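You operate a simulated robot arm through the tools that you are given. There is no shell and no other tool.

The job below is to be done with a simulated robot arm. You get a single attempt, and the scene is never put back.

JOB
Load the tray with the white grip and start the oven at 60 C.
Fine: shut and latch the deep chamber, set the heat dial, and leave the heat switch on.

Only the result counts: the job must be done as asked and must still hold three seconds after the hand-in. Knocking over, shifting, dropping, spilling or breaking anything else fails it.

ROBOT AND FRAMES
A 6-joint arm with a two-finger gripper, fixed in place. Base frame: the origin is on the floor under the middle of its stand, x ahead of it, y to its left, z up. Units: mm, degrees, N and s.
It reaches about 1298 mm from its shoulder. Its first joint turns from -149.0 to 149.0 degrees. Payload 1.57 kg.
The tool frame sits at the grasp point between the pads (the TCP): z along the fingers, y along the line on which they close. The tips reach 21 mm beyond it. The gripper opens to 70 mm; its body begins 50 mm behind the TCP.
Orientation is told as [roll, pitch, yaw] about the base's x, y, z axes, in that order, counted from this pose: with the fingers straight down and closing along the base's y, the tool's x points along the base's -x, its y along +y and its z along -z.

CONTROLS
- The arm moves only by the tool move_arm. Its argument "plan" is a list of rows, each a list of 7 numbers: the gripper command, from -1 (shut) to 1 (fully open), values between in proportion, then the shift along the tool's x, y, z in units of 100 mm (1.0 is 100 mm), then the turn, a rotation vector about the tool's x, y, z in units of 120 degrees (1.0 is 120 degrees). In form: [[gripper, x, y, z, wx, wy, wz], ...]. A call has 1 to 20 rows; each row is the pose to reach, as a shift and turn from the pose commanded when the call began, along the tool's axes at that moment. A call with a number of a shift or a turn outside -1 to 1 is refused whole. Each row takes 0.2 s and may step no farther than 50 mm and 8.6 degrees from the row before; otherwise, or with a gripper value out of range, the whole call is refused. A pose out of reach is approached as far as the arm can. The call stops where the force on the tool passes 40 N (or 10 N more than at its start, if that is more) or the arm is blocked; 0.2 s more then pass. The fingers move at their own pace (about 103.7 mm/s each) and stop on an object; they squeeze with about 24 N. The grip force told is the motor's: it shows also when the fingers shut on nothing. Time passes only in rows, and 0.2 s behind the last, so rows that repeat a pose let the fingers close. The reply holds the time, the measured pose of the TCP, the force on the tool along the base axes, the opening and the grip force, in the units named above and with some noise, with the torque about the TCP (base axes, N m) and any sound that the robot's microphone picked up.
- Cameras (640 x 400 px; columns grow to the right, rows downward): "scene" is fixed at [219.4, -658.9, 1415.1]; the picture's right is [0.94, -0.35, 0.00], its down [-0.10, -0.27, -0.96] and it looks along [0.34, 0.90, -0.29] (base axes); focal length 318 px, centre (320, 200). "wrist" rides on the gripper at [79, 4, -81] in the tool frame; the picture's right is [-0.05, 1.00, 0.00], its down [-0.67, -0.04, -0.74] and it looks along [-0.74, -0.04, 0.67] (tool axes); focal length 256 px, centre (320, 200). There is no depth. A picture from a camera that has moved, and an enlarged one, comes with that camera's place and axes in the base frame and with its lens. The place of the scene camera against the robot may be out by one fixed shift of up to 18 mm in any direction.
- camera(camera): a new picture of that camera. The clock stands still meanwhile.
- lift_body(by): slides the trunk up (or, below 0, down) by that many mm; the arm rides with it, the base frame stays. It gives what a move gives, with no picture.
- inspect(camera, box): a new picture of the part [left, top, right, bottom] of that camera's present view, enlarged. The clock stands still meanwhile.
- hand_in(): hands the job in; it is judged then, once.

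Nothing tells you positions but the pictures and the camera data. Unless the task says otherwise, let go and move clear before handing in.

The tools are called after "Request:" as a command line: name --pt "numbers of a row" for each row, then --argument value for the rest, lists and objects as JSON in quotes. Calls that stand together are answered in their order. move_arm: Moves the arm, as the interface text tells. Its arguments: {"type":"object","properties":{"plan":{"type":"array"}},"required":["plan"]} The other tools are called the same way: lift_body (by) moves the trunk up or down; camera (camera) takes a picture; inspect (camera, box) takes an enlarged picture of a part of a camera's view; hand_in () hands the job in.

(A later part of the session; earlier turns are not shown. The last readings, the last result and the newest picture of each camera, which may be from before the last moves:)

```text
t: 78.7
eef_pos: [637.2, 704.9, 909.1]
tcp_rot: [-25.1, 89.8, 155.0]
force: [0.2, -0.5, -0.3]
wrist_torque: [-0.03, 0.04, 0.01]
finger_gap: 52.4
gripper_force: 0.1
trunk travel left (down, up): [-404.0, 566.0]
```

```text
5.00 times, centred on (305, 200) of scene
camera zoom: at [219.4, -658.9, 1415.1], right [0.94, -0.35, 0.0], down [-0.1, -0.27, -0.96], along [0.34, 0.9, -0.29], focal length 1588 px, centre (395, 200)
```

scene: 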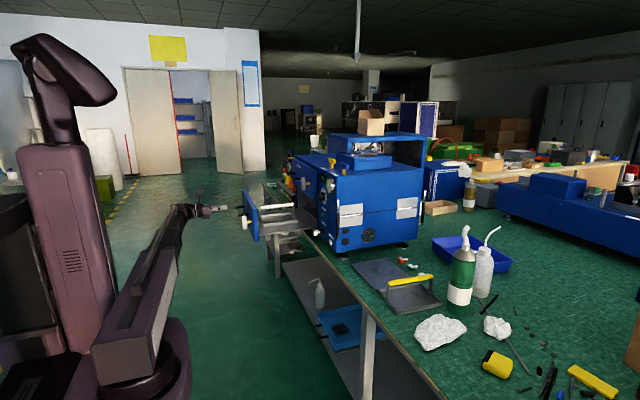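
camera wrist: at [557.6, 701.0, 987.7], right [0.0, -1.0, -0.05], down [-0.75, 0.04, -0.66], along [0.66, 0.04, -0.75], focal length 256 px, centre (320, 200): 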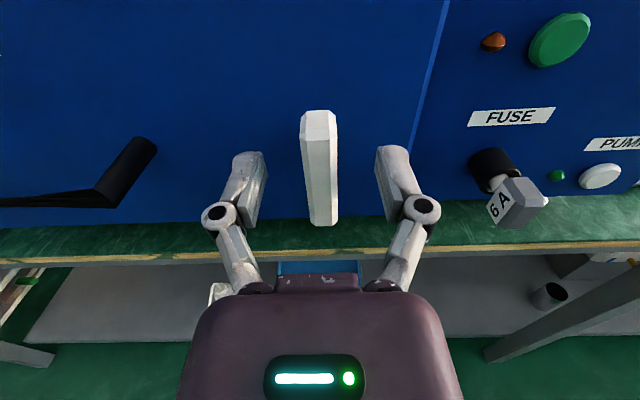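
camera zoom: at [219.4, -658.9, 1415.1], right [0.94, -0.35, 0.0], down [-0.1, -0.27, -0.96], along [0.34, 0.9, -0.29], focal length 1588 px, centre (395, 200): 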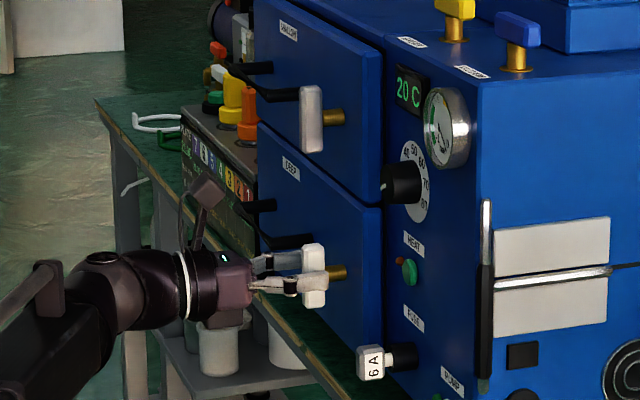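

The pads straddle the T-handle centrally. Closing.

Request:
move_arm --pt "0 0 0 0 0 0 0" --pt "-0.4 0 0 0 0 0 0" --pt "-0.7 0 0 0 0 0 0" --pt "-1 0 0 0 0 0 0" --pt "-1 0 0 0 0 0 0"

Request:
camera --camera "wrist"

```text
t: 79.9
eef_pos: [637.7, 705.0, 908.7]
tcp_rot: [-26.7, 89.7, 153.1]
force: [-0.4, -2.4, -2.2]
wrist_torque: [0.0, -0.11, -0.06]
finger_gap: 14.5
gripper_force: 32.1
trunk travel left (down, up): [-404.0, 566.0]
```

```text
taken
camera wrist: at [557.6, 700.7, 987.7], right [0.0, -1.0, -0.05], down [-0.75, 0.04, -0.66], along [0.66, 0.04, -0.75], focal length 256 px, centre (320, 200)
```

wrist: 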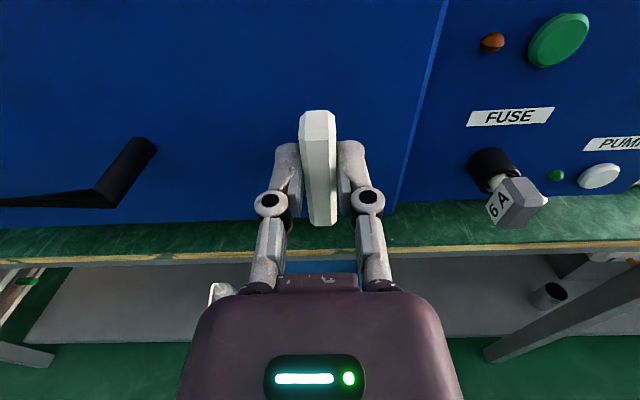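

The T-handle is gripped with a 14.5 mm gap. I'll try a small clockwise turn, as seen from the front, and read the torque to find the latch direction.

Request:
move_arm --pt "-1 0 0 0 0 0 0.025" --pt "-1 0 0 0 0 0 0.05" --pt "-1 0 0 0 0 0 0.075" --pt "-1 0 0 0 0 0 0.1"

Request:
camera --camera "wrist"

Request:
inspect --camera "scene" --box '[265, 160, 345, 240]'

```text
t: 80.9
eef_pos: [636.4, 702.7, 908.4]
tcp_rot: [-88.8, 77.7, 91.0]
force: [-7.1, -11.5, -9.6]
wrist_torque: [-0.14, 0.01, -0.26]
finger_gap: 14.7
gripper_force: 31.8
trunk travel left (down, up): [-404.0, 566.0]
```

```text
taken
camera wrist: at [557.7, 683.0, 985.0], right [0.0, -0.96, -0.26], down [-0.75, 0.18, -0.64], along [0.66, 0.19, -0.72], focal length 256 px, centre (320, 200)
```

wrist: 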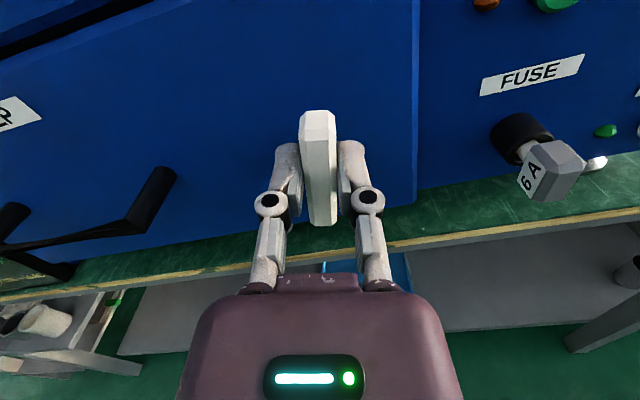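

```text
5.00 times, centred on (305, 200) of scene
camera zoom: at [219.4, -658.9, 1415.1], right [0.94, -0.35, 0.0], down [-0.1, -0.27, -0.96], along [0.34, 0.9, -0.29], focal length 1588 px, centre (395, 200)
```

zoom: 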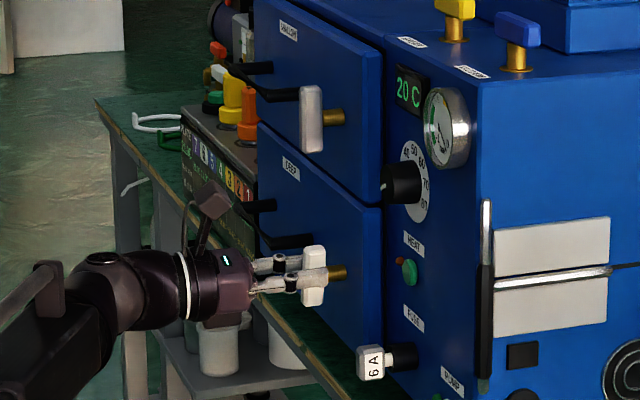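

The handle turns with the gripper and resists only lightly, so clockwise works. There is some side load, so I'll relieve it a little in −y and keep turning.

Request:
move_arm --pt "-1 0.004 0.02 0 0 0 0.025" --pt "-1 0.004 0.02 0 0 0 0.05" --pt "-1 0.004 0.02 0 0 0 0.075" --pt "-1 0.004 0.02 0 0 0 0.1"

Request:
camera --camera "wrist"

```text
t: 81.9
eef_pos: [636.9, 703.7, 908.3]
tcp_rot: [-89.4, 65.7, 90.5]
force: [-12.2, -12.6, -16.0]
wrist_torque: [-0.11, 0.55, -0.14]
finger_gap: 15.1
gripper_force: 31.6
trunk travel left (down, up): [-404.0, 566.0]
```

```text
taken
camera wrist: at [557.7, 666.1, 978.6], right [0.0, -0.89, -0.46], down [-0.75, 0.31, -0.59], along [0.66, 0.34, -0.67], focal length 256 px, centre (320, 200)
```

wrist: 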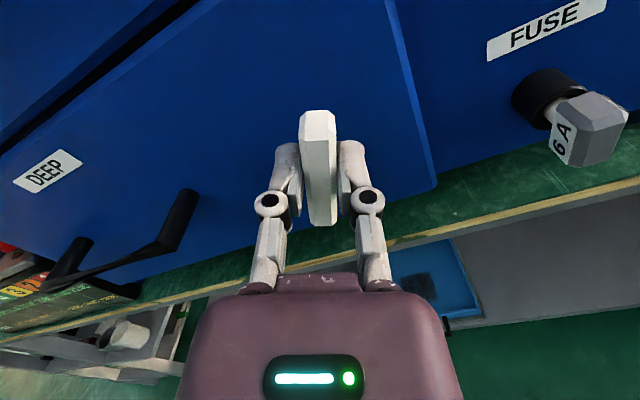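

Request:
lift_body --by -2

```text
t: 82.4
eef_pos: [638.7, 702.5, 907.3]
tcp_rot: [-90.1, 65.8, 90.0]
force: [-5.4, -10.4, -1.6]
wrist_torque: [-0.06, 0.07, -0.09]
finger_gap: 14.8
gripper_force: 32.1
trunk travel left (down, up): [-402.0, 568.0]
```

Lowering the trunk 2 mm removed the vertical load, so the stem axis sits slightly below and left of my grip. I'll keep turning in 12° steps and shift to follow the arc.

Request:
move_arm --pt "-1 0.006 0.013 0 0 0 0.025" --pt "-1 0.009 0.02 0 0 0 0.05" --pt "-1 0.011 0.026 0 0 0 0.075" --pt "-1 0.0116 0.026 0 0 0 0.1"

Request:
lift_body --by -2

```text
t: 83.4
eef_pos: [637.0, 701.0, 907.0]
tcp_rot: [-89.9, 53.8, 90.2]
force: [1.7, 8.4, 10.9]
wrist_torque: [0.08, -0.84, -0.26]
finger_gap: 14.6
gripper_force: 31.9
trunk travel left (down, up): [-402.0, 568.0]
```

```text
t: 83.9
eef_pos: [634.5, 702.1, 907.3]
tcp_rot: [-90.2, 54.0, 90.0]
force: [4.9, 16.7, 30.7]
wrist_torque: [0.22, 0.1, 0.81]
finger_gap: 14.9
gripper_force: 31.9
trunk travel left (down, up): [-400.0, 570.0]
```

That overcorrected and the load flipped upward, so I'll raise the trunk back to neutral.

Request:
lift_body --by 3

Request:
camera --camera "wrist"

```text
t: 84.4
eef_pos: [636.2, 701.6, 907.6]
tcp_rot: [-89.8, 53.9, 90.2]
force: [0.1, 17.3, 9.9]
wrist_torque: [0.16, -0.59, -0.06]
finger_gap: 14.9
gripper_force: 31.8
trunk travel left (down, up): [-403.0, 567.0]
```

```text
taken
camera wrist: at [556.8, 650.9, 968.7], right [0.0, -0.78, -0.63], down [-0.75, 0.42, -0.52], along [0.67, 0.47, -0.58], focal length 256 px, centre (320, 200)
```

wrist: 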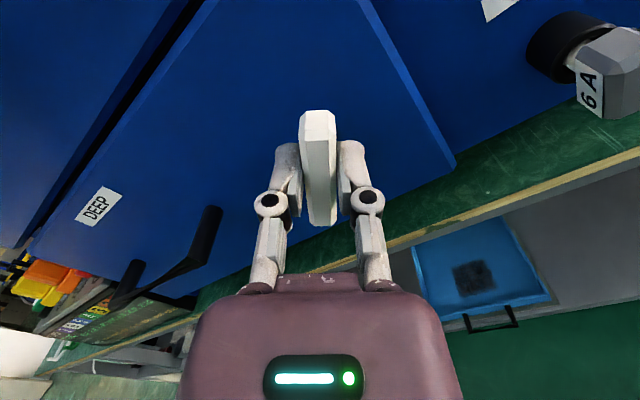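

Request:
move_arm --pt "-1 -0.014 -0.0194 0 0 0 0" --pt "-1 -0.014 -0.0194 0 0 0 0"

Request:
lift_body --by 1

```text
t: 85.0
eef_pos: [637.0, 701.4, 906.9]
tcp_rot: [-89.7, 53.9, 90.1]
force: [-2.3, -0.4, 1.1]
wrist_torque: [0.0, 0.74, 0.53]
finger_gap: 14.7
gripper_force: 31.8
trunk travel left (down, up): [-403.0, 567.0]
```

```text
t: 85.5
eef_pos: [637.8, 700.8, 906.8]
tcp_rot: [-89.5, 53.8, 90.3]
force: [-10.7, -11.6, -18.9]
wrist_torque: [-0.1, -0.16, -0.68]
finger_gap: 15.1
gripper_force: 32.1
trunk travel left (down, up): [-404.0, 566.0]
```

Request:
lift_body --by -1

Request:
move_arm --pt "-1 0.002 0.003 0 0 0 0.025" --pt "-1 0.003 0.004 0 0 0 0.05" --pt "-1 0.004 0.006 0 0 0 0.075" --pt "-1 0.004 0.006 0 0 0 0.1"

```text
t: 86.0
eef_pos: [636.9, 701.5, 907.3]
tcp_rot: [-89.6, 53.9, 90.2]
force: [-12.1, -18.4, -17.9]
wrist_torque: [-0.19, 0.66, -0.1]
finger_gap: 14.6
gripper_force: 31.9
trunk travel left (down, up): [-403.0, 567.0]
```

```text
t: 86.9
eef_pos: [637.0, 700.6, 906.1]
tcp_rot: [-89.3, 44.2, 90.2]
force: [-1.8, -1.7, -8.0]
wrist_torque: [-0.05, -0.23, -0.5]
finger_gap: 14.8
gripper_force: 31.9
trunk travel left (down, up): [-403.0, 567.0]
stopped in row 4: the force on the tool passed its limit at 41 N (the readings are from after the stop); the commanded pose is now the measured one
```

The grip is stiff and side loads build up as it turns; one row stopped at 41 N. I'll loosen the fingers slightly to release the strain and see how the bar sits.

Request:
move_arm --pt "-0.4 0 0 0 0 0 0" --pt "-0.35 0 0 0 0 0 0" --pt "-0.35 0 0 0 0 0 0"

Request:
inspect --camera "wrist" --box '[240, 80, 400, 240]'

Request:
inspect --camera "scene" --box '[265, 160, 345, 240]'

```text
t: 87.7
eef_pos: [637.0, 700.5, 907.4]
tcp_rot: [-89.6, 44.2, 90.1]
force: [0.1, 0.0, -0.2]
wrist_torque: [-0.02, 0.0, 0.02]
finger_gap: 22.7
gripper_force: 0.0
trunk travel left (down, up): [-403.0, 567.0]
```

```text
2.50 times, centred on (320, 160) of wrist
camera zoom: at [557.3, 641.0, 959.4], right [-0.01, -0.66, -0.75], down [-0.75, 0.51, -0.43], along [0.67, 0.56, -0.49], focal length 640 px, centre (320, 300)
```

zoom: 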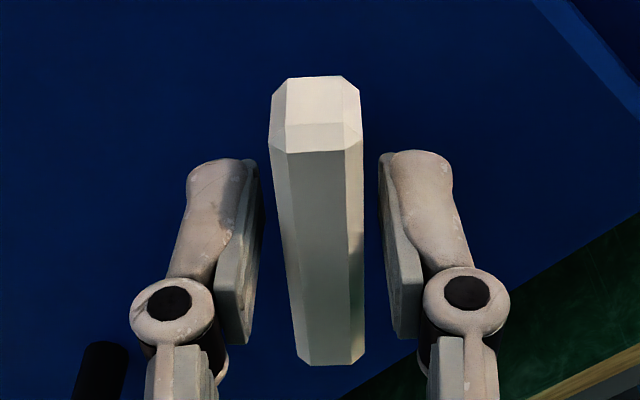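

```text
5.00 times, centred on (305, 200) of scene
camera zoom: at [219.4, -658.9, 1415.1], right [0.94, -0.35, 0.0], down [-0.1, -0.27, -0.96], along [0.34, 0.9, -0.29], focal length 1588 px, centre (395, 200)
```

zoom: 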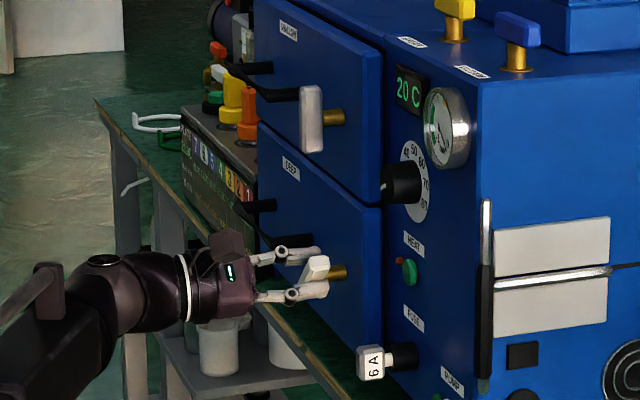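

Loosening took the force to zero, and the handle stays put at about 46°. The stem axis lies about 7 mm down the bar from my grip, so I'll open a bit more and re-centre the grip on that axis before turning on.

Request:
move_arm --pt "0.1 0 0 0 0 0 0" --pt "0.2 0 0 0 0 0 0" --pt "0.2 -0.036 -0.035 0 0 0 0" --pt "0.2 -0.036 -0.035 0 0 0 0"

Request:
lift_body --by -5

Request:
inspect --camera "wrist" --box '[240, 80, 400, 240]'

```text
t: 88.7
eef_pos: [637.4, 706.0, 908.1]
tcp_rot: [-89.6, 44.2, 90.1]
force: [-0.5, 0.3, 0.4]
wrist_torque: [0.01, 0.02, -0.01]
finger_gap: 41.9
gripper_force: 0.1
trunk travel left (down, up): [-403.0, 567.0]
```

```text
t: 89.3
eef_pos: [637.2, 705.7, 902.4]
tcp_rot: [-89.7, 44.1, 90.1]
force: [0.9, -0.2, 0.4]
wrist_torque: [0.03, -0.02, 0.02]
finger_gap: 42.0
gripper_force: 0.1
trunk travel left (down, up): [-398.0, 572.0]
```

```text
2.50 times, centred on (320, 160) of wrist
camera zoom: at [557.3, 645.9, 954.4], right [-0.01, -0.66, -0.75], down [-0.75, 0.51, -0.43], along [0.67, 0.56, -0.49], focal length 640 px, centre (320, 300)
```

zoom: 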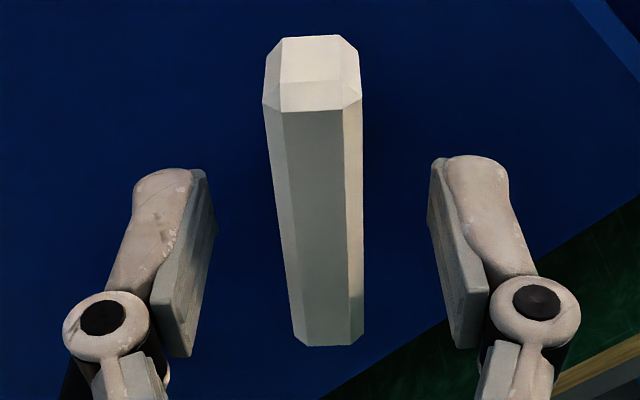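

Request:
move_arm --pt "-0.3 0 0 0 0 0 0" --pt "-0.6 0 0 0 0 0 0" --pt "-1 0 0 0 0 0 0" --pt "-1 0 0 0 0 0 0"

Request:
move_arm --pt "-1 0 0 0 0 0 0.025" --pt "-1 0 0 0 0 0 0.05" --pt "-1 0 0 0 0 0 0.075" --pt "-1 0 0 0 0 0 0.1"

```text
t: 90.3
eef_pos: [637.4, 705.2, 902.5]
tcp_rot: [-89.5, 44.2, 90.0]
force: [-1.3, -2.8, -4.1]
wrist_torque: [0.03, 0.06, -0.11]
finger_gap: 14.9
gripper_force: 31.5
trunk travel left (down, up): [-398.0, 572.0]
```

```text
t: 91.3
eef_pos: [636.9, 704.1, 902.5]
tcp_rot: [-89.6, 32.1, 90.0]
force: [-0.1, -4.4, -3.9]
wrist_torque: [0.0, 0.57, 0.69]
finger_gap: 15.0
gripper_force: 32.1
trunk travel left (down, up): [-398.0, 572.0]
```

The side load is now small, about 4 N. I'll continue toward 90°.

Request:
move_arm --pt "-1 0 0 0 0 0 0.025" --pt "-1 0 0 0 0 0 0.05" --pt "-1 0 0 0 0 0 0.075" --pt "-1 0 0 0 0 0 0.1" --pt "-1 0 0 0 0 0 0.125"

Request:
move_arm --pt "-1 0 0 0 0 0 0.025" --pt "-1 0 0 0 0 0 0.05" --pt "-1 0 0 0 0 0 0.075" --pt "-1 0 0 0 0 0 0.1"

Request:
inspect --camera "wrist" --box '[240, 80, 400, 240]'

Request:
inspect --camera "scene" --box '[265, 160, 345, 240]'

```text
t: 92.5
eef_pos: [638.1, 704.8, 901.6]
tcp_rot: [-89.6, 17.2, 89.9]
force: [-1.0, -4.5, -4.5]
wrist_torque: [0.04, 0.31, 0.74]
finger_gap: 15.0
gripper_force: 31.9
trunk travel left (down, up): [-398.0, 572.0]
```

```text
t: 93.5
eef_pos: [637.4, 705.6, 901.9]
tcp_rot: [-89.7, 5.2, 89.8]
force: [-1.9, -3.9, -3.8]
wrist_torque: [0.0, 0.18, 0.71]
finger_gap: 14.9
gripper_force: 32.1
trunk travel left (down, up): [-398.0, 572.0]
```

```text
2.50 times, centred on (320, 160) of wrist
camera zoom: at [557.1, 626.3, 904.9], right [-0.01, -0.04, -1.0], down [-0.74, 0.67, -0.02], along [0.67, 0.74, -0.03], focal length 640 px, centre (320, 300)
```

zoom: 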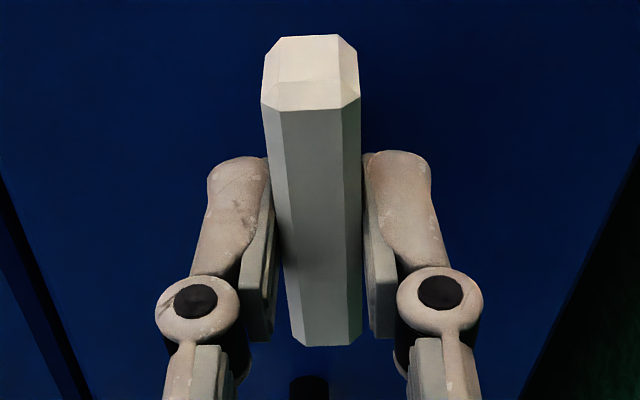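

```text
5.00 times, centred on (305, 200) of scene
camera zoom: at [219.4, -658.9, 1415.1], right [0.94, -0.35, 0.0], down [-0.1, -0.27, -0.96], along [0.34, 0.9, -0.29], focal length 1588 px, centre (395, 200)
```

zoom: 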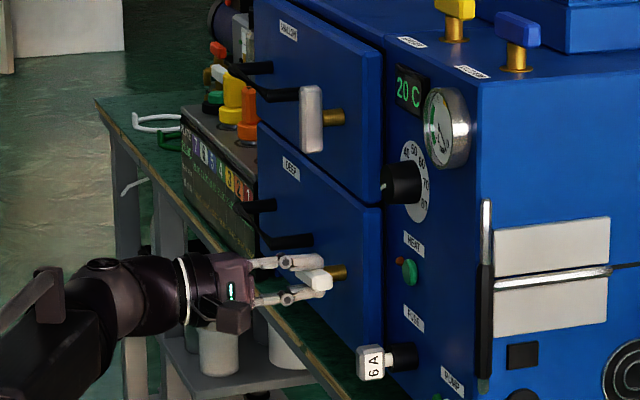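

The bar is at about 85°. I'll finish to 90° and a little past, watching for an end stop.

Request:
move_arm --pt "-1 0 0 0 0 0 0.02" --pt "-1 0 0 0 0 0 0.04" --pt "-1 0 0 0 0 0 0.06"

Request:
inspect --camera "wrist" --box '[240, 80, 400, 240]'

```text
t: 94.3
eef_pos: [636.9, 706.1, 900.7]
tcp_rot: [-89.7, -2.0, 89.8]
force: [-1.6, -3.3, -3.2]
wrist_torque: [-0.61, 0.03, 0.17]
finger_gap: 15.1
gripper_force: 32.1
trunk travel left (down, up): [-398.0, 572.0]
```

```text
2.50 times, centred on (320, 160) of wrist
camera zoom: at [557.0, 626.6, 895.1], right [0.0, 0.09, -1.0], down [-0.74, 0.67, 0.06], along [0.67, 0.74, 0.06], focal length 640 px, centre (320, 300)
```

zoom: 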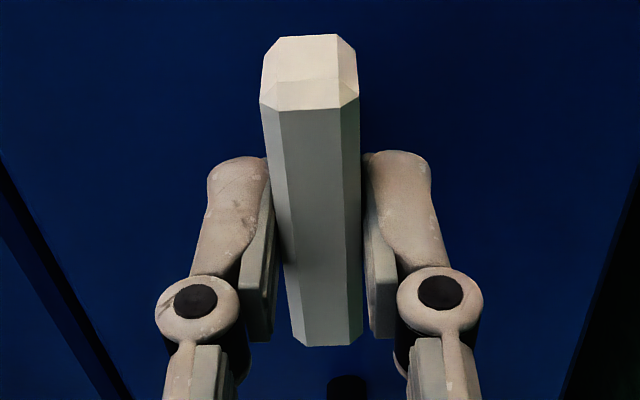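

An end-stop torque of −0.6 N·m appeared at about 91°, so the latch is at its far stop. I'll ease off 2° and tug lightly outward to confirm it holds.

Request:
move_arm --pt "-1 0 0 0 0 0 -0.012" --pt "-1 0 0 -0.015 0 0 -0.012" --pt "-1 0 0 -0.03 0 0 -0.012"

```text
t: 95.1
eef_pos: [636.9, 705.2, 901.7]
tcp_rot: [-89.7, -0.6, 89.8]
force: [23.0, 3.2, 9.7]
wrist_torque: [-0.11, -0.09, 0.05]
finger_gap: 14.7
gripper_force: 31.4
trunk travel left (down, up): [-398.0, 572.0]
```

The drawer resists: 23 N with no movement, against 1–2 N when it was free. It is latched. I'll return to neutral, release and back away.

Request:
move_arm --pt "-1 0 0 0.03 0 0 0" --pt "-0.5 0 0 0.03 0 0 0" --pt "0 0 0 0.03 0 0 0" --pt "0.5 0 0 0.03 0 0 0" --pt "0.5 0 0 0.03 0 0 0" --pt "0.5 0 0 -0.2 0 0 0" --pt "0.5 0 0 -0.5 0 0 0" --pt "0.5 0 0 -0.9 0 0 0"

Request:
camera --camera "wrist"

Request:
inspect --camera "scene" --box '[265, 160, 345, 240]'

```text
t: 96.9
eef_pos: [543.4, 704.6, 903.3]
tcp_rot: [-89.7, -0.7, 89.7]
force: [0.2, 0.3, 0.8]
wrist_torque: [0.01, 0.01, 0.01]
finger_gap: 52.7
gripper_force: 0.1
trunk travel left (down, up): [-398.0, 572.0]
```

```text
taken
camera wrist: at [464.0, 626.3, 897.2], right [0.0, 0.06, -1.0], down [-0.74, 0.67, 0.05], along [0.67, 0.74, 0.04], focal length 256 px, centre (320, 200)
```

wrist: 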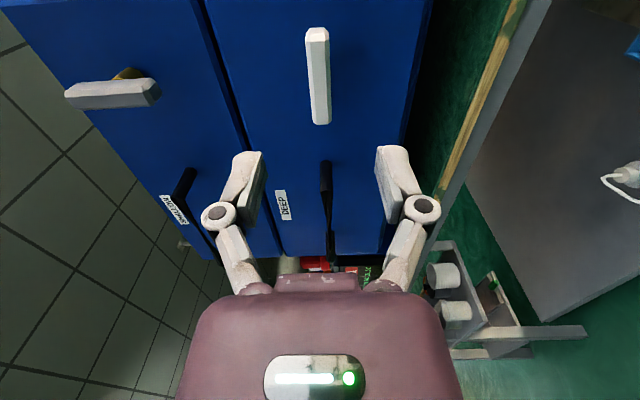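

```text
5.00 times, centred on (305, 200) of scene
camera zoom: at [219.4, -658.9, 1415.1], right [0.94, -0.35, 0.0], down [-0.1, -0.27, -0.96], along [0.34, 0.9, -0.29], focal length 1588 px, centre (395, 200)
```

zoom: 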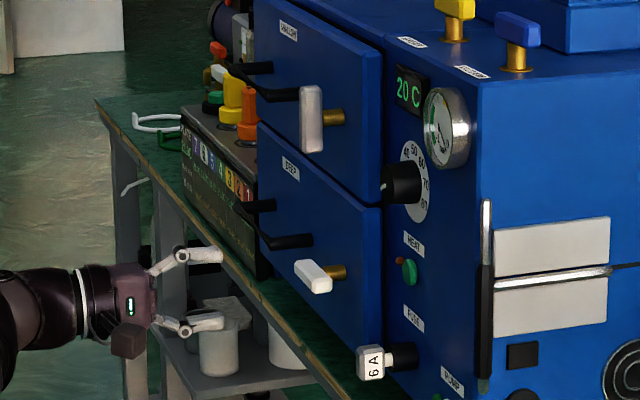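

The deep latch is horizontal and holding. Next is the heat dial. I'll roll the camera back on top, raise the trunk to dial height, and move in front of it, all well clear of the oven.

Request:
move_arm --pt "0.5 0 0 -0.05 0 0 -0.0667" --pt "0.5 0 0 -0.1 0 0 -0.1333" --pt "0.5 0 0 -0.15 0 0 -0.2" --pt "0.5 0 0 -0.2 0 0 -0.2667" --pt "0.5 0 0 -0.2 0 0 -0.3333" --pt "0.5 0 0 -0.2 0 0 -0.4" --pt "0.5 0 0 -0.2 0 0 -0.4667" --pt "0.5 0 0 -0.2 0 0 -0.5333" --pt "0.5 0 0 -0.2 0 0 -0.6" --pt "0.5 0 0 -0.2 0 0 -0.6667" --pt "0.5 0 0 -0.2 0 0 -0.7333" --pt "0.5 0 0 -0.2 0 0 -0.755"

Request:
lift_body --by 120

Request:
move_arm --pt "0.5 0 0.4 0 0 0 0" --pt "0.5 0 0.8 0 0 0 0" --pt "0.5 0 1.0 0 0 0 0"

Request:
move_arm --pt "0.5 0 0.18 0 0 0 0" --pt "0.5 0 0.18 0 0 0 0"

Request:
camera --camera "wrist"

Request:
camera --camera "scene"

```text
t: 99.5
eef_pos: [525.3, 706.5, 902.7]
tcp_rot: [34.4, 89.7, -145.7]
force: [0.7, -0.1, 0.2]
wrist_torque: [-0.02, -0.02, 0.01]
finger_gap: 52.4
gripper_force: 0.1
trunk travel left (down, up): [-398.0, 572.0]
```

```text
t: 101.0
eef_pos: [522.4, 705.3, 1022.1]
tcp_rot: [5.4, 89.8, -174.8]
force: [0.9, -0.4, -0.7]
wrist_torque: [0.03, 0.01, -0.02]
finger_gap: 52.6
gripper_force: 0.1
trunk travel left (down, up): [-518.0, 452.0]
```

```text
t: 101.8
eef_pos: [524.5, 605.3, 1022.0]
tcp_rot: [2.8, 89.8, -177.2]
force: [-0.2, 0.3, -0.2]
wrist_torque: [0.0, 0.05, 0.02]
finger_gap: 52.6
gripper_force: 0.0
trunk travel left (down, up): [-518.0, 452.0]
```

```text
t: 102.4
eef_pos: [523.7, 588.8, 1022.1]
tcp_rot: [1.8, 89.7, -178.4]
force: [-0.8, -1.1, 0.3]
wrist_torque: [0.0, 0.02, 0.02]
finger_gap: 52.5
gripper_force: 0.1
trunk travel left (down, up): [-518.0, 452.0]
```

```text
taken
camera wrist: at [443.5, 583.9, 1101.8], right [0.0, -1.0, -0.05], down [-0.75, 0.04, -0.66], along [0.66, 0.04, -0.75], focal length 256 px, centre (320, 200)
```

wrist: 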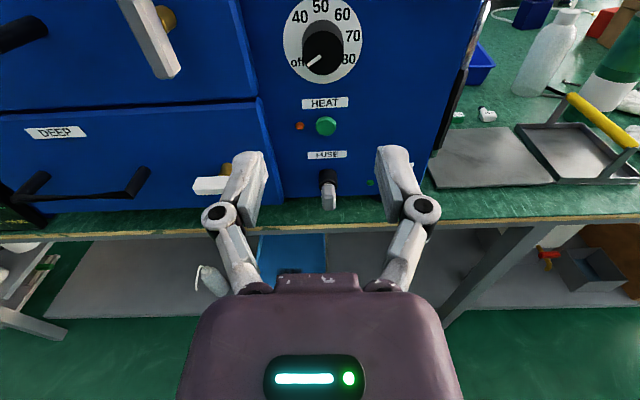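

```text
taken
```

scene: 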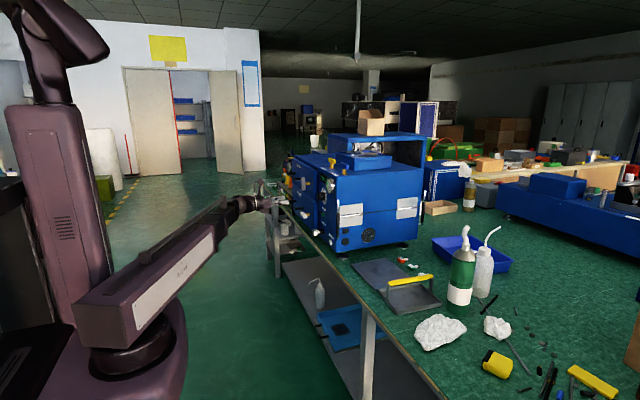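

The dial is in front of the gripper with its pointer at "off". I'll zoom in to read the scale angles.

Request:
inspect --camera "wrist" --box '[260, 0, 390, 90]'

Request:
inspect --camera "wrist" --box '[270, 80, 400, 220]'

```text
4.44 times, centred on (325, 45) of wrist
camera zoom: at [443.5, 583.9, 1101.8], right [0.0, -1.0, -0.05], down [-0.75, 0.04, -0.66], along [0.66, 0.04, -0.75], focal length 1138 px, centre (298, 889)
```

zoom: 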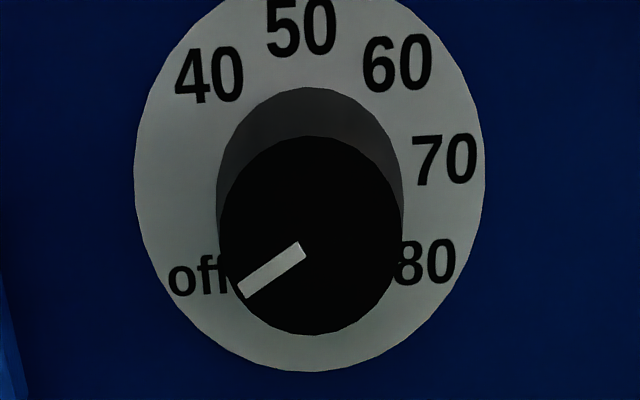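

```text
2.86 times, centred on (335, 150) of wrist
camera zoom: at [443.5, 583.9, 1101.8], right [0.0, -1.0, -0.05], down [-0.75, 0.04, -0.66], along [0.66, 0.04, -0.75], focal length 731 px, centre (277, 343)
```

zoom: 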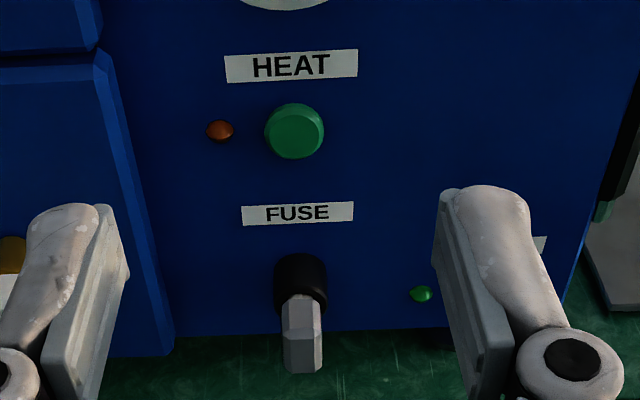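

I computed the scale: off is −120°, 40 is −40°, 50 is 0°, 60 is +40°, so the dial needs 160° clockwise. The dial axis is at (y≈585, z≈1022.5), and the knob is about 36 mm across with its front at x≈682. I'll open fully and approach on the axis.

Request:
move_arm --pt "1 0 0.015 0.3 0 0 0" --pt "1 0 0.029 0.6 0 0 0" --pt "1 0 0.029 0.9 0 0 0" --pt "1 0 0.029 0.9 0 0 0"

Request:
camera --camera "wrist"

Request:
inspect --camera "scene" --box '[275, 140, 355, 220]'

```text
t: 103.4
eef_pos: [614.8, 585.7, 1022.0]
tcp_rot: [3.0, 89.7, -177.0]
force: [-0.2, -0.5, 0.3]
wrist_torque: [0.0, 0.0, 0.0]
finger_gap: 70.0
gripper_force: 0.0
trunk travel left (down, up): [-518.0, 452.0]
```

```text
taken
camera wrist: at [534.8, 581.2, 1101.4], right [0.0, -1.0, -0.05], down [-0.75, 0.04, -0.66], along [0.66, 0.04, -0.75], focal length 256 px, centre (320, 200)
```

wrist: 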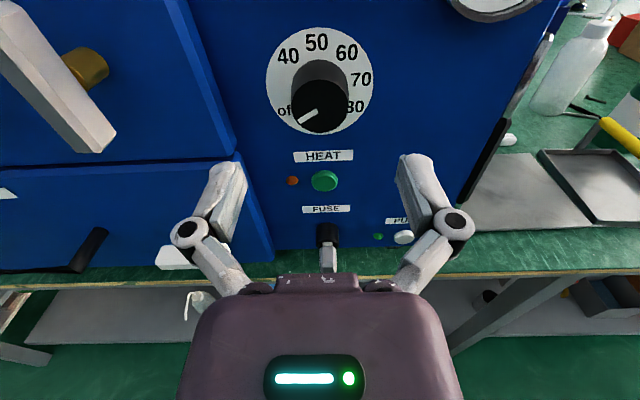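

```text
5.00 times, centred on (315, 180) of scene
camera zoom: at [219.4, -658.9, 1415.1], right [0.94, -0.35, 0.0], down [-0.1, -0.27, -0.96], along [0.34, 0.9, -0.29], focal length 1588 px, centre (345, 300)
```

zoom: 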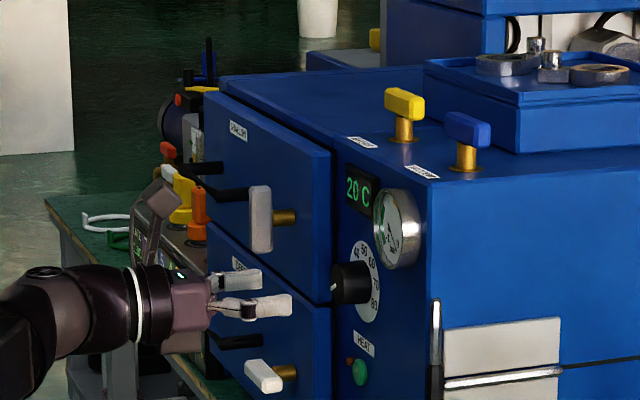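

Request:
inspect --camera "wrist" --box '[250, 20, 390, 140]'

```text
3.33 times, centred on (320, 80) of wrist
camera zoom: at [534.8, 581.2, 1101.4], right [0.0, -1.0, -0.05], down [-0.75, 0.04, -0.66], along [0.66, 0.04, -0.75], focal length 853 px, centre (320, 600)
```

zoom: 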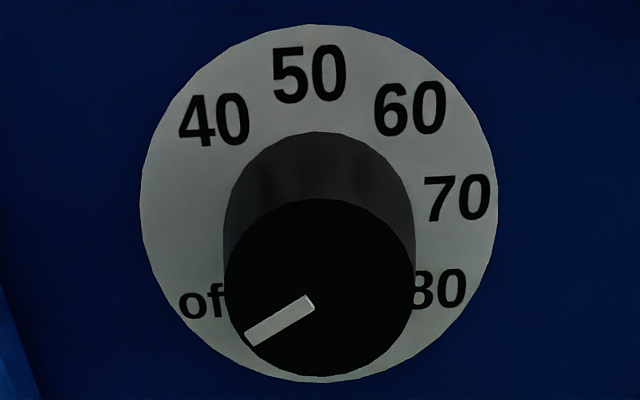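

The tool axis lines up with the dial axis to within 1 mm. I'll advance 60 mm so the pads enclose the knob, stopping short of the panel, then close.

Request:
move_arm --pt "1 0 0 0.2 0 0 0" --pt "1 0 0 0.4 0 0 0" --pt "1 0 0 0.52 0 0 0" --pt "1 0 0 0.6 0 0 0"

Request:
camera --camera "wrist"

Request:
inspect --camera "scene" --box '[285, 150, 345, 210]'

```text
t: 104.4
eef_pos: [674.3, 586.1, 1021.1]
tcp_rot: [3.5, 89.7, -176.6]
force: [-0.2, 0.2, 0.0]
wrist_torque: [-0.01, -0.01, -0.01]
finger_gap: 70.0
gripper_force: 0.0
trunk travel left (down, up): [-518.0, 452.0]
```

```text
taken
camera wrist: at [594.5, 580.9, 1101.5], right [0.0, -1.0, -0.05], down [-0.75, 0.04, -0.66], along [0.66, 0.04, -0.75], focal length 256 px, centre (320, 200)
```

wrist: 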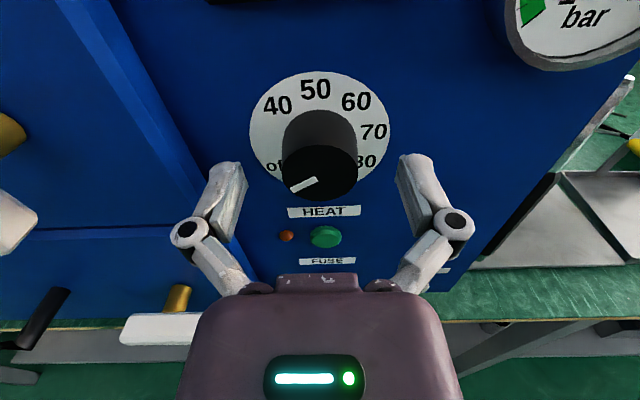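

```text
6.67 times, centred on (315, 180) of scene
camera zoom: at [219.4, -658.9, 1415.1], right [0.94, -0.35, 0.0], down [-0.1, -0.27, -0.96], along [0.34, 0.9, -0.29], focal length 2117 px, centre (353, 333)
```

zoom: 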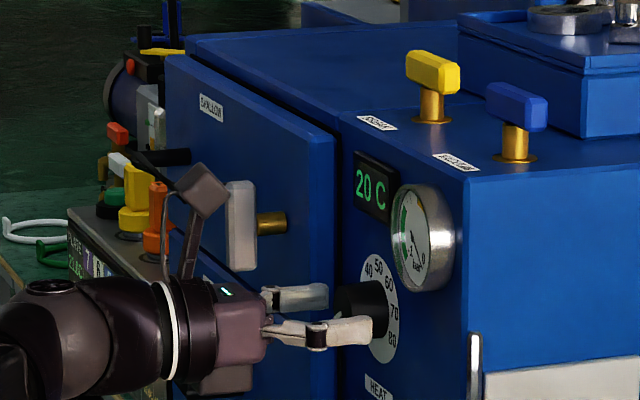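

The fingers straddle the knob. Closing.

Request:
move_arm --pt "0.5 0 0 0 0 0 0" --pt "0.2 0 0 0 0 0 0" --pt "-0.2 0 0 0 0 0 0" --pt "-0.6 0 0 0 0 0 0" --pt "-1 0 0 0 0 0 0"

Request:
inspect --camera "wrist" --box '[230, 60, 410, 240]'

```text
t: 105.6
eef_pos: [674.3, 584.9, 1022.1]
tcp_rot: [5.6, 89.7, -174.5]
force: [-0.7, 2.1, 0.5]
wrist_torque: [0.0, 0.09, 0.18]
finger_gap: 36.4
gripper_force: 32.2
trunk travel left (down, up): [-518.0, 452.0]
```

```text
2.22 times, centred on (320, 150) of wrist
camera zoom: at [594.2, 581.1, 1101.5], right [0.0, -1.0, -0.05], down [-0.75, 0.04, -0.66], along [0.66, 0.04, -0.75], focal length 569 px, centre (320, 311)
```

zoom: 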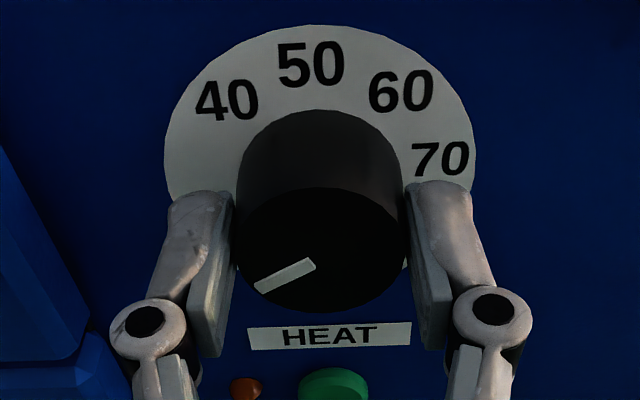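

The knob is held with a 36 mm gap. I'll turn clockwise in a small test step first.

Request:
move_arm --pt "-1 0 0 0 0 0 0.0333" --pt "-1 0 0 0 0 0 0.0667" --pt "-1 0 0 0 0 0 0.1" --pt "-1 0 0 0 0 0 0.1333"

Request:
camera --camera "wrist"

```text
t: 106.6
eef_pos: [673.7, 584.6, 1021.6]
tcp_rot: [-89.0, 74.1, 90.8]
force: [0.6, 3.9, 3.6]
wrist_torque: [0.05, 0.42, 0.48]
finger_gap: 36.1
gripper_force: 32.2
trunk travel left (down, up): [-518.0, 452.0]
```

```text
taken
camera wrist: at [594.2, 559.2, 1097.3], right [0.0, -0.94, -0.33], down [-0.75, 0.22, -0.63], along [0.66, 0.24, -0.71], focal length 256 px, centre (320, 200)
```

wrist: 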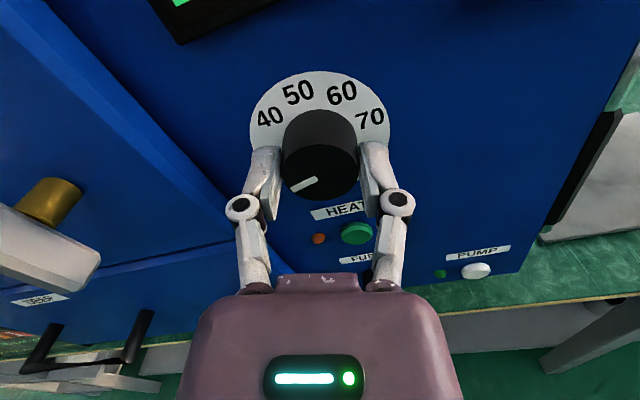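

The pointer turns with the gripper and the loads stay low. Continuing in larger steps.

Request:
move_arm --pt "-1 0 0 0 0 0 0.0417" --pt "-1 0 0 0 0 0 0.0833" --pt "-1 0 0 0 0 0 0.125" --pt "-1 0 0 0 0 0 0.1667" --pt "-1 0 0 0 0 0 0.2083" --pt "-1 0 0 0 0 0 0.25" --pt "-1 0 0 0 0 0 0.2917" --pt "-1 0 0 0 0 0 0.3333"

Request:
move_arm --pt "-1 0 0 0 0 0 0.0417" --pt "-1 0 0 0 0 0 0.0833" --pt "-1 0 0 0 0 0 0.125" --pt "-1 0 0 0 0 0 0.1667" --pt "-1 0 0 0 0 0 0.2083" --pt "-1 0 0 0 0 0 0.25" --pt "-1 0 0 0 0 0 0.2917" --pt "-1 0 0 0 0 0 0.3333"

Request:
camera --camera "wrist"

Request:
inspect --camera "scene" --box '[285, 150, 345, 210]'

```text
t: 108.4
eef_pos: [673.6, 585.6, 1022.5]
tcp_rot: [-89.6, 34.0, 90.0]
force: [1.3, 0.6, 1.4]
wrist_torque: [-0.02, 0.44, 0.7]
finger_gap: 36.3
gripper_force: 31.2
trunk travel left (down, up): [-518.0, 452.0]
```

```text
t: 110.2
eef_pos: [673.9, 584.4, 1022.3]
tcp_rot: [-89.7, -6.1, 89.8]
force: [5.9, 2.1, 3.1]
wrist_torque: [0.01, 0.07, 0.6]
finger_gap: 36.4
gripper_force: 31.8
trunk travel left (down, up): [-518.0, 452.0]
```

```text
taken
camera wrist: at [593.5, 506.7, 1009.5], right [0.0, 0.16, -0.99], down [-0.74, 0.66, 0.11], along [0.67, 0.73, 0.12], focal length 256 px, centre (320, 200)
```

wrist: 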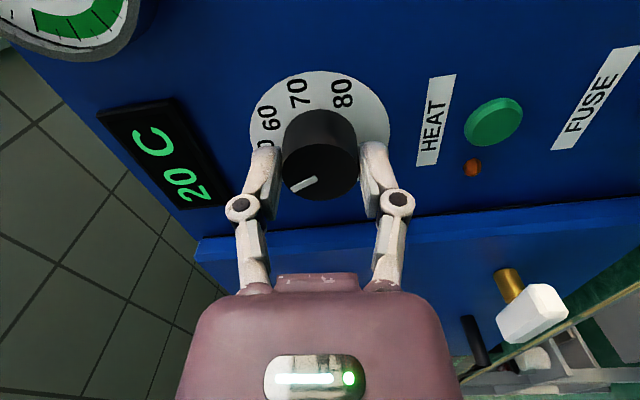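

```text
6.67 times, centred on (315, 180) of scene
camera zoom: at [219.4, -658.9, 1415.1], right [0.94, -0.35, 0.0], down [-0.1, -0.27, -0.96], along [0.34, 0.9, -0.29], focal length 2117 px, centre (353, 333)
```

zoom: 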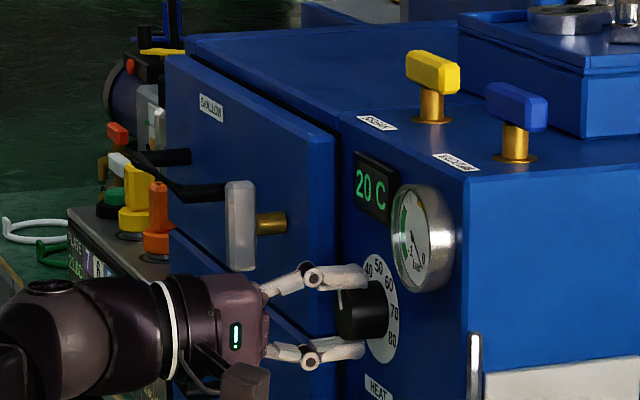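

96° is done. Turning the remaining 64°.

Request:
move_arm --pt "-1 0 0 0 0 0 0.0417" --pt "-1 0 0 0 0 0 0.0833" --pt "-1 0 0 0 0 0 0.125" --pt "-1 0 0 0 0 0 0.1667" --pt "-1 0 0 0 0 0 0.2083" --pt "-1 0 0 0 0 0 0.25" --pt "-1 0 0 0 0 0 0.2917" --pt "-1 0 0 0 0 0 0.3333"

Request:
move_arm --pt "-1 0 0 0 0 0 0.0417" --pt "-1 0 0 0 0 0 0.0833" --pt "-1 0 0 0 0 0 0.125" --pt "-1 0 0 0 0 0 0.1667" --pt "-1 0 0 0 0 0 0.2" --pt "-1 0 0 0 0 0 0.2"

Request:
inspect --camera "wrist" --box '[230, 60, 410, 240]'

Request:
inspect --camera "scene" --box '[295, 160, 335, 210]'

```text
t: 112.0
eef_pos: [673.7, 584.0, 1021.5]
tcp_rot: [-89.5, -46.1, 89.5]
force: [0.3, 0.7, -1.4]
wrist_torque: [0.02, -0.12, 0.44]
finger_gap: 36.0
gripper_force: 31.9
trunk travel left (down, up): [-518.0, 452.0]
```

```text
t: 113.4
eef_pos: [674.1, 584.7, 1022.4]
tcp_rot: [-89.3, -70.0, 89.1]
force: [-0.3, 0.3, -3.4]
wrist_torque: [0.0, 0.22, 0.03]
finger_gap: 35.9
gripper_force: 32.0
trunk travel left (down, up): [-518.0, 452.0]
```

```text
2.22 times, centred on (320, 150) of wrist
camera zoom: at [593.3, 562.1, 945.9], right [0.0, 0.96, -0.29], down [-0.74, 0.2, 0.64], along [0.67, 0.21, 0.71], focal length 569 px, centre (320, 311)
```

zoom: 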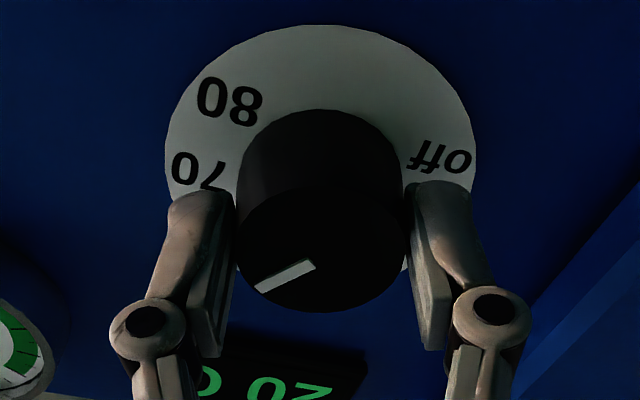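

```text
8.00 times, centred on (315, 185) of scene
camera zoom: at [219.4, -658.9, 1415.1], right [0.94, -0.35, 0.0], down [-0.1, -0.27, -0.96], along [0.34, 0.9, -0.29], focal length 2540 px, centre (360, 320)
```

zoom: 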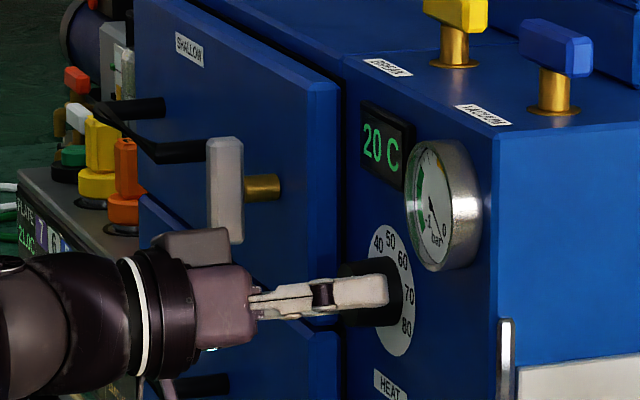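

The tool has turned exactly 160° and the pointer hasn't slipped in the grip. I'll release, back off, and roll the camera back on top to read the dial.

Request:
move_arm --pt "-0.3 0 0 0 0 0 0" --pt "0.3 0 0 0 0 0 0" --pt "0.8 0 0 0 0 0 0" --pt "1 0 0 0 0 0 0" --pt "1 0 0 0 0 0 0" --pt "1 0 0 -0.25 0 0 0" --pt "1 0 0 -0.6 0 0 0" --pt "1 0 0 -1.0 0 0 0"

Request:
move_arm --pt "0.5 0 0 -0.1 0 0 -0.0667" --pt "0 0 0 -0.2 0 0 -0.1333" --pt "-0.5 0 0 -0.3 0 0 -0.2" --pt "-1 0 0 -0.4 0 0 -0.2667" --pt "-1 0 0 -0.4 0 0 -0.3333" --pt "-1 0 0 -0.4 0 0 -0.4" --pt "-1 0 0 -0.4 0 0 -0.4667" --pt "-1 0 0 -0.4 0 0 -0.5333" --pt "-1 0 0 -0.4 0 0 -0.6" --pt "-1 0 0 -0.4 0 0 -0.6667"

Request:
move_arm --pt "-1 0 0 0 0 0 -0.0667" --pt "-1 0 0 0 0 0 -0.1333" --pt "-1 0 0 0 0 0 -0.2" --pt "-1 0 0 0 0 0 -0.2667" --pt "-1 0 0 0 0 0 -0.3333" --pt "-1 0 0 0 0 0 -0.4" --pt "-1 0 0 0 0 0 -0.4667" --pt "-1 0 0 0 0 0 -0.5333" --pt "-1 0 0 0 0 0 -0.6" --pt "-1 0 0 0 0 0 -0.6667"

Request:
camera --camera "wrist"

Request:
inspect --camera "wrist" --box '[260, 0, 390, 90]'

```text
t: 115.2
eef_pos: [572.6, 585.4, 1021.4]
tcp_rot: [-89.2, -70.0, 89.1]
force: [-1.9, -0.1, -0.8]
wrist_torque: [-0.02, 0.03, -0.01]
finger_gap: 70.2
gripper_force: 0.2
trunk travel left (down, up): [-518.0, 452.0]
```

```text
t: 117.4
eef_pos: [533.5, 585.0, 1021.7]
tcp_rot: [-89.8, 10.2, 89.9]
force: [-0.7, 0.3, 0.4]
wrist_torque: [0.01, -0.02, -0.01]
finger_gap: 0.0
gripper_force: 24.0
trunk travel left (down, up): [-518.0, 452.0]
```

```text
t: 119.6
eef_pos: [533.4, 584.8, 1021.9]
tcp_rot: [39.7, 89.7, -140.4]
force: [0.9, 0.5, 0.4]
wrist_torque: [-0.02, -0.03, -0.01]
finger_gap: 0.0
gripper_force: 24.5
trunk travel left (down, up): [-518.0, 452.0]
```

```text
taken
camera wrist: at [454.2, 581.4, 1101.6], right [0.0, -1.0, -0.05], down [-0.75, 0.04, -0.66], along [0.66, 0.04, -0.75], focal length 256 px, centre (320, 200)
```

wrist: 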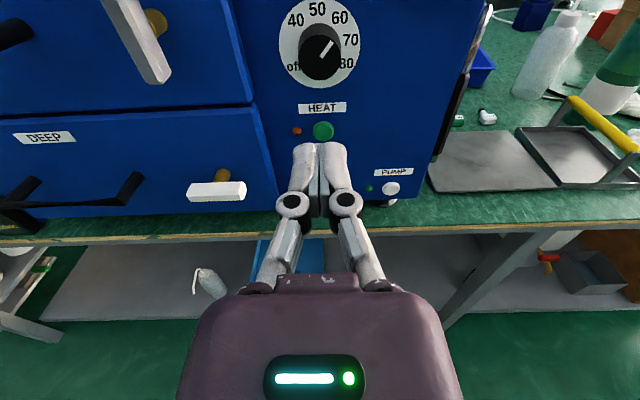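

```text
4.44 times, centred on (325, 45) of wrist
camera zoom: at [454.2, 581.4, 1101.6], right [0.0, -1.0, -0.05], down [-0.75, 0.04, -0.66], along [0.66, 0.04, -0.75], focal length 1138 px, centre (298, 889)
```

zoom: 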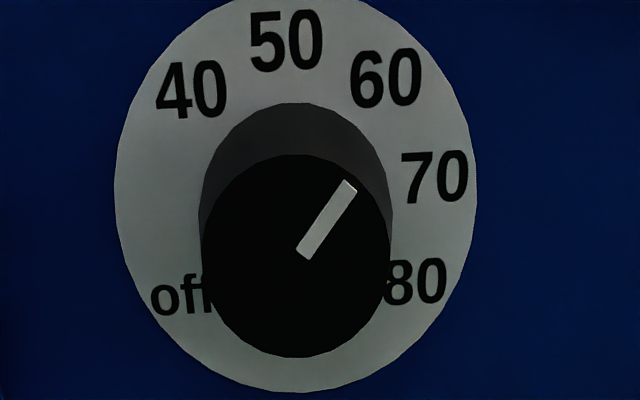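

The pointer reads 60, measured at about 39.5° against the 40° mark. Now the HEAT button at (≈697, 585, 942). I'll lower the trunk to its height and line up the closed fingertips.

Request:
lift_body --by -80

Request:
move_arm --pt "-1 0 0 0.3 0 0 0" --pt "-1 0 0 0.6 0 0 0" --pt "-1 0 0 0.9 0 0 0" --pt "-1 0 0 0.9 0 0 0"

Request:
camera --camera "wrist"

Request:
inspect --camera "wrist" --box '[240, 50, 400, 170]'

Request:
inspect --camera "scene" --box '[290, 170, 350, 230]'

```text
t: 120.7
eef_pos: [534.6, 585.5, 943.1]
tcp_rot: [2.5, 89.8, -177.5]
force: [0.5, 1.2, -0.2]
wrist_torque: [0.02, 0.01, -0.02]
finger_gap: 0.0
gripper_force: 24.0
trunk travel left (down, up): [-438.0, 532.0]
```

```text
t: 121.7
eef_pos: [624.0, 586.0, 943.0]
tcp_rot: [4.2, 89.9, -176.0]
force: [0.3, -0.3, -0.4]
wrist_torque: [0.0, 0.03, 0.02]
finger_gap: 0.0
gripper_force: 24.1
trunk travel left (down, up): [-438.0, 532.0]
```

```text
taken
camera wrist: at [544.3, 582.0, 1021.6], right [0.0, -1.0, -0.05], down [-0.75, 0.04, -0.66], along [0.66, 0.04, -0.75], focal length 256 px, centre (320, 200)
```

wrist: 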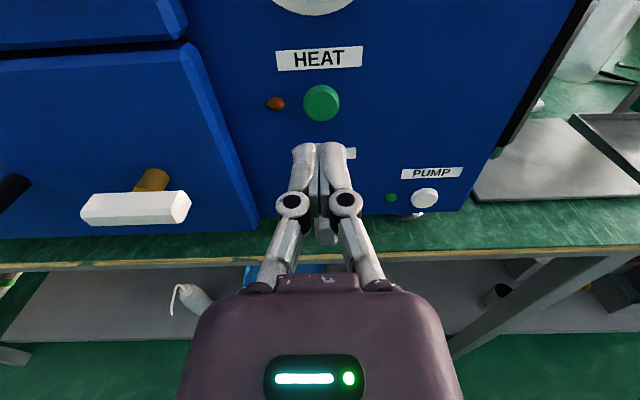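

```text
3.33 times, centred on (320, 110) of wrist
camera zoom: at [544.3, 582.0, 1021.6], right [0.0, -1.0, -0.05], down [-0.75, 0.04, -0.66], along [0.66, 0.04, -0.75], focal length 853 px, centre (320, 500)
```

zoom: 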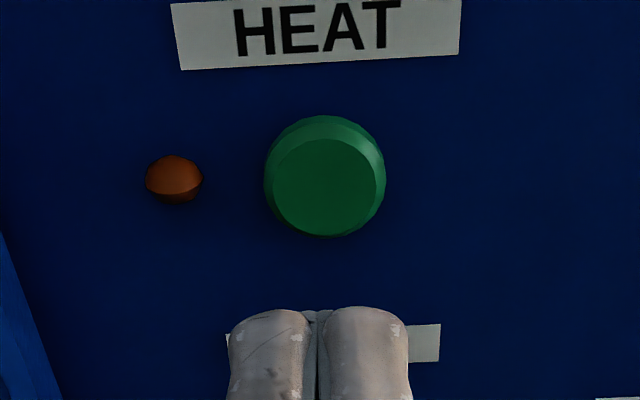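

```text
6.67 times, centred on (320, 200) of scene
camera zoom: at [219.4, -658.9, 1415.1], right [0.94, -0.35, 0.0], down [-0.1, -0.27, -0.96], along [0.34, 0.9, -0.29], focal length 2117 px, centre (320, 200)
```

zoom: 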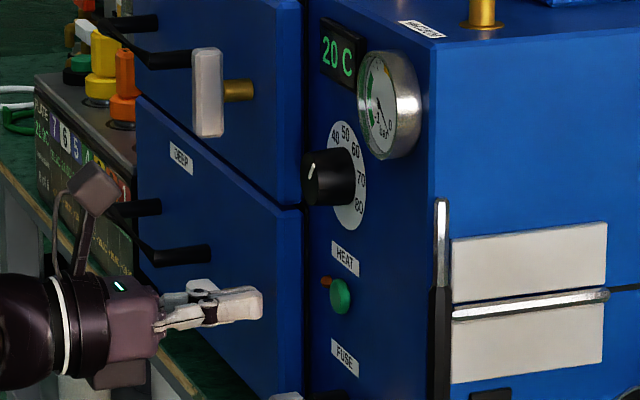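

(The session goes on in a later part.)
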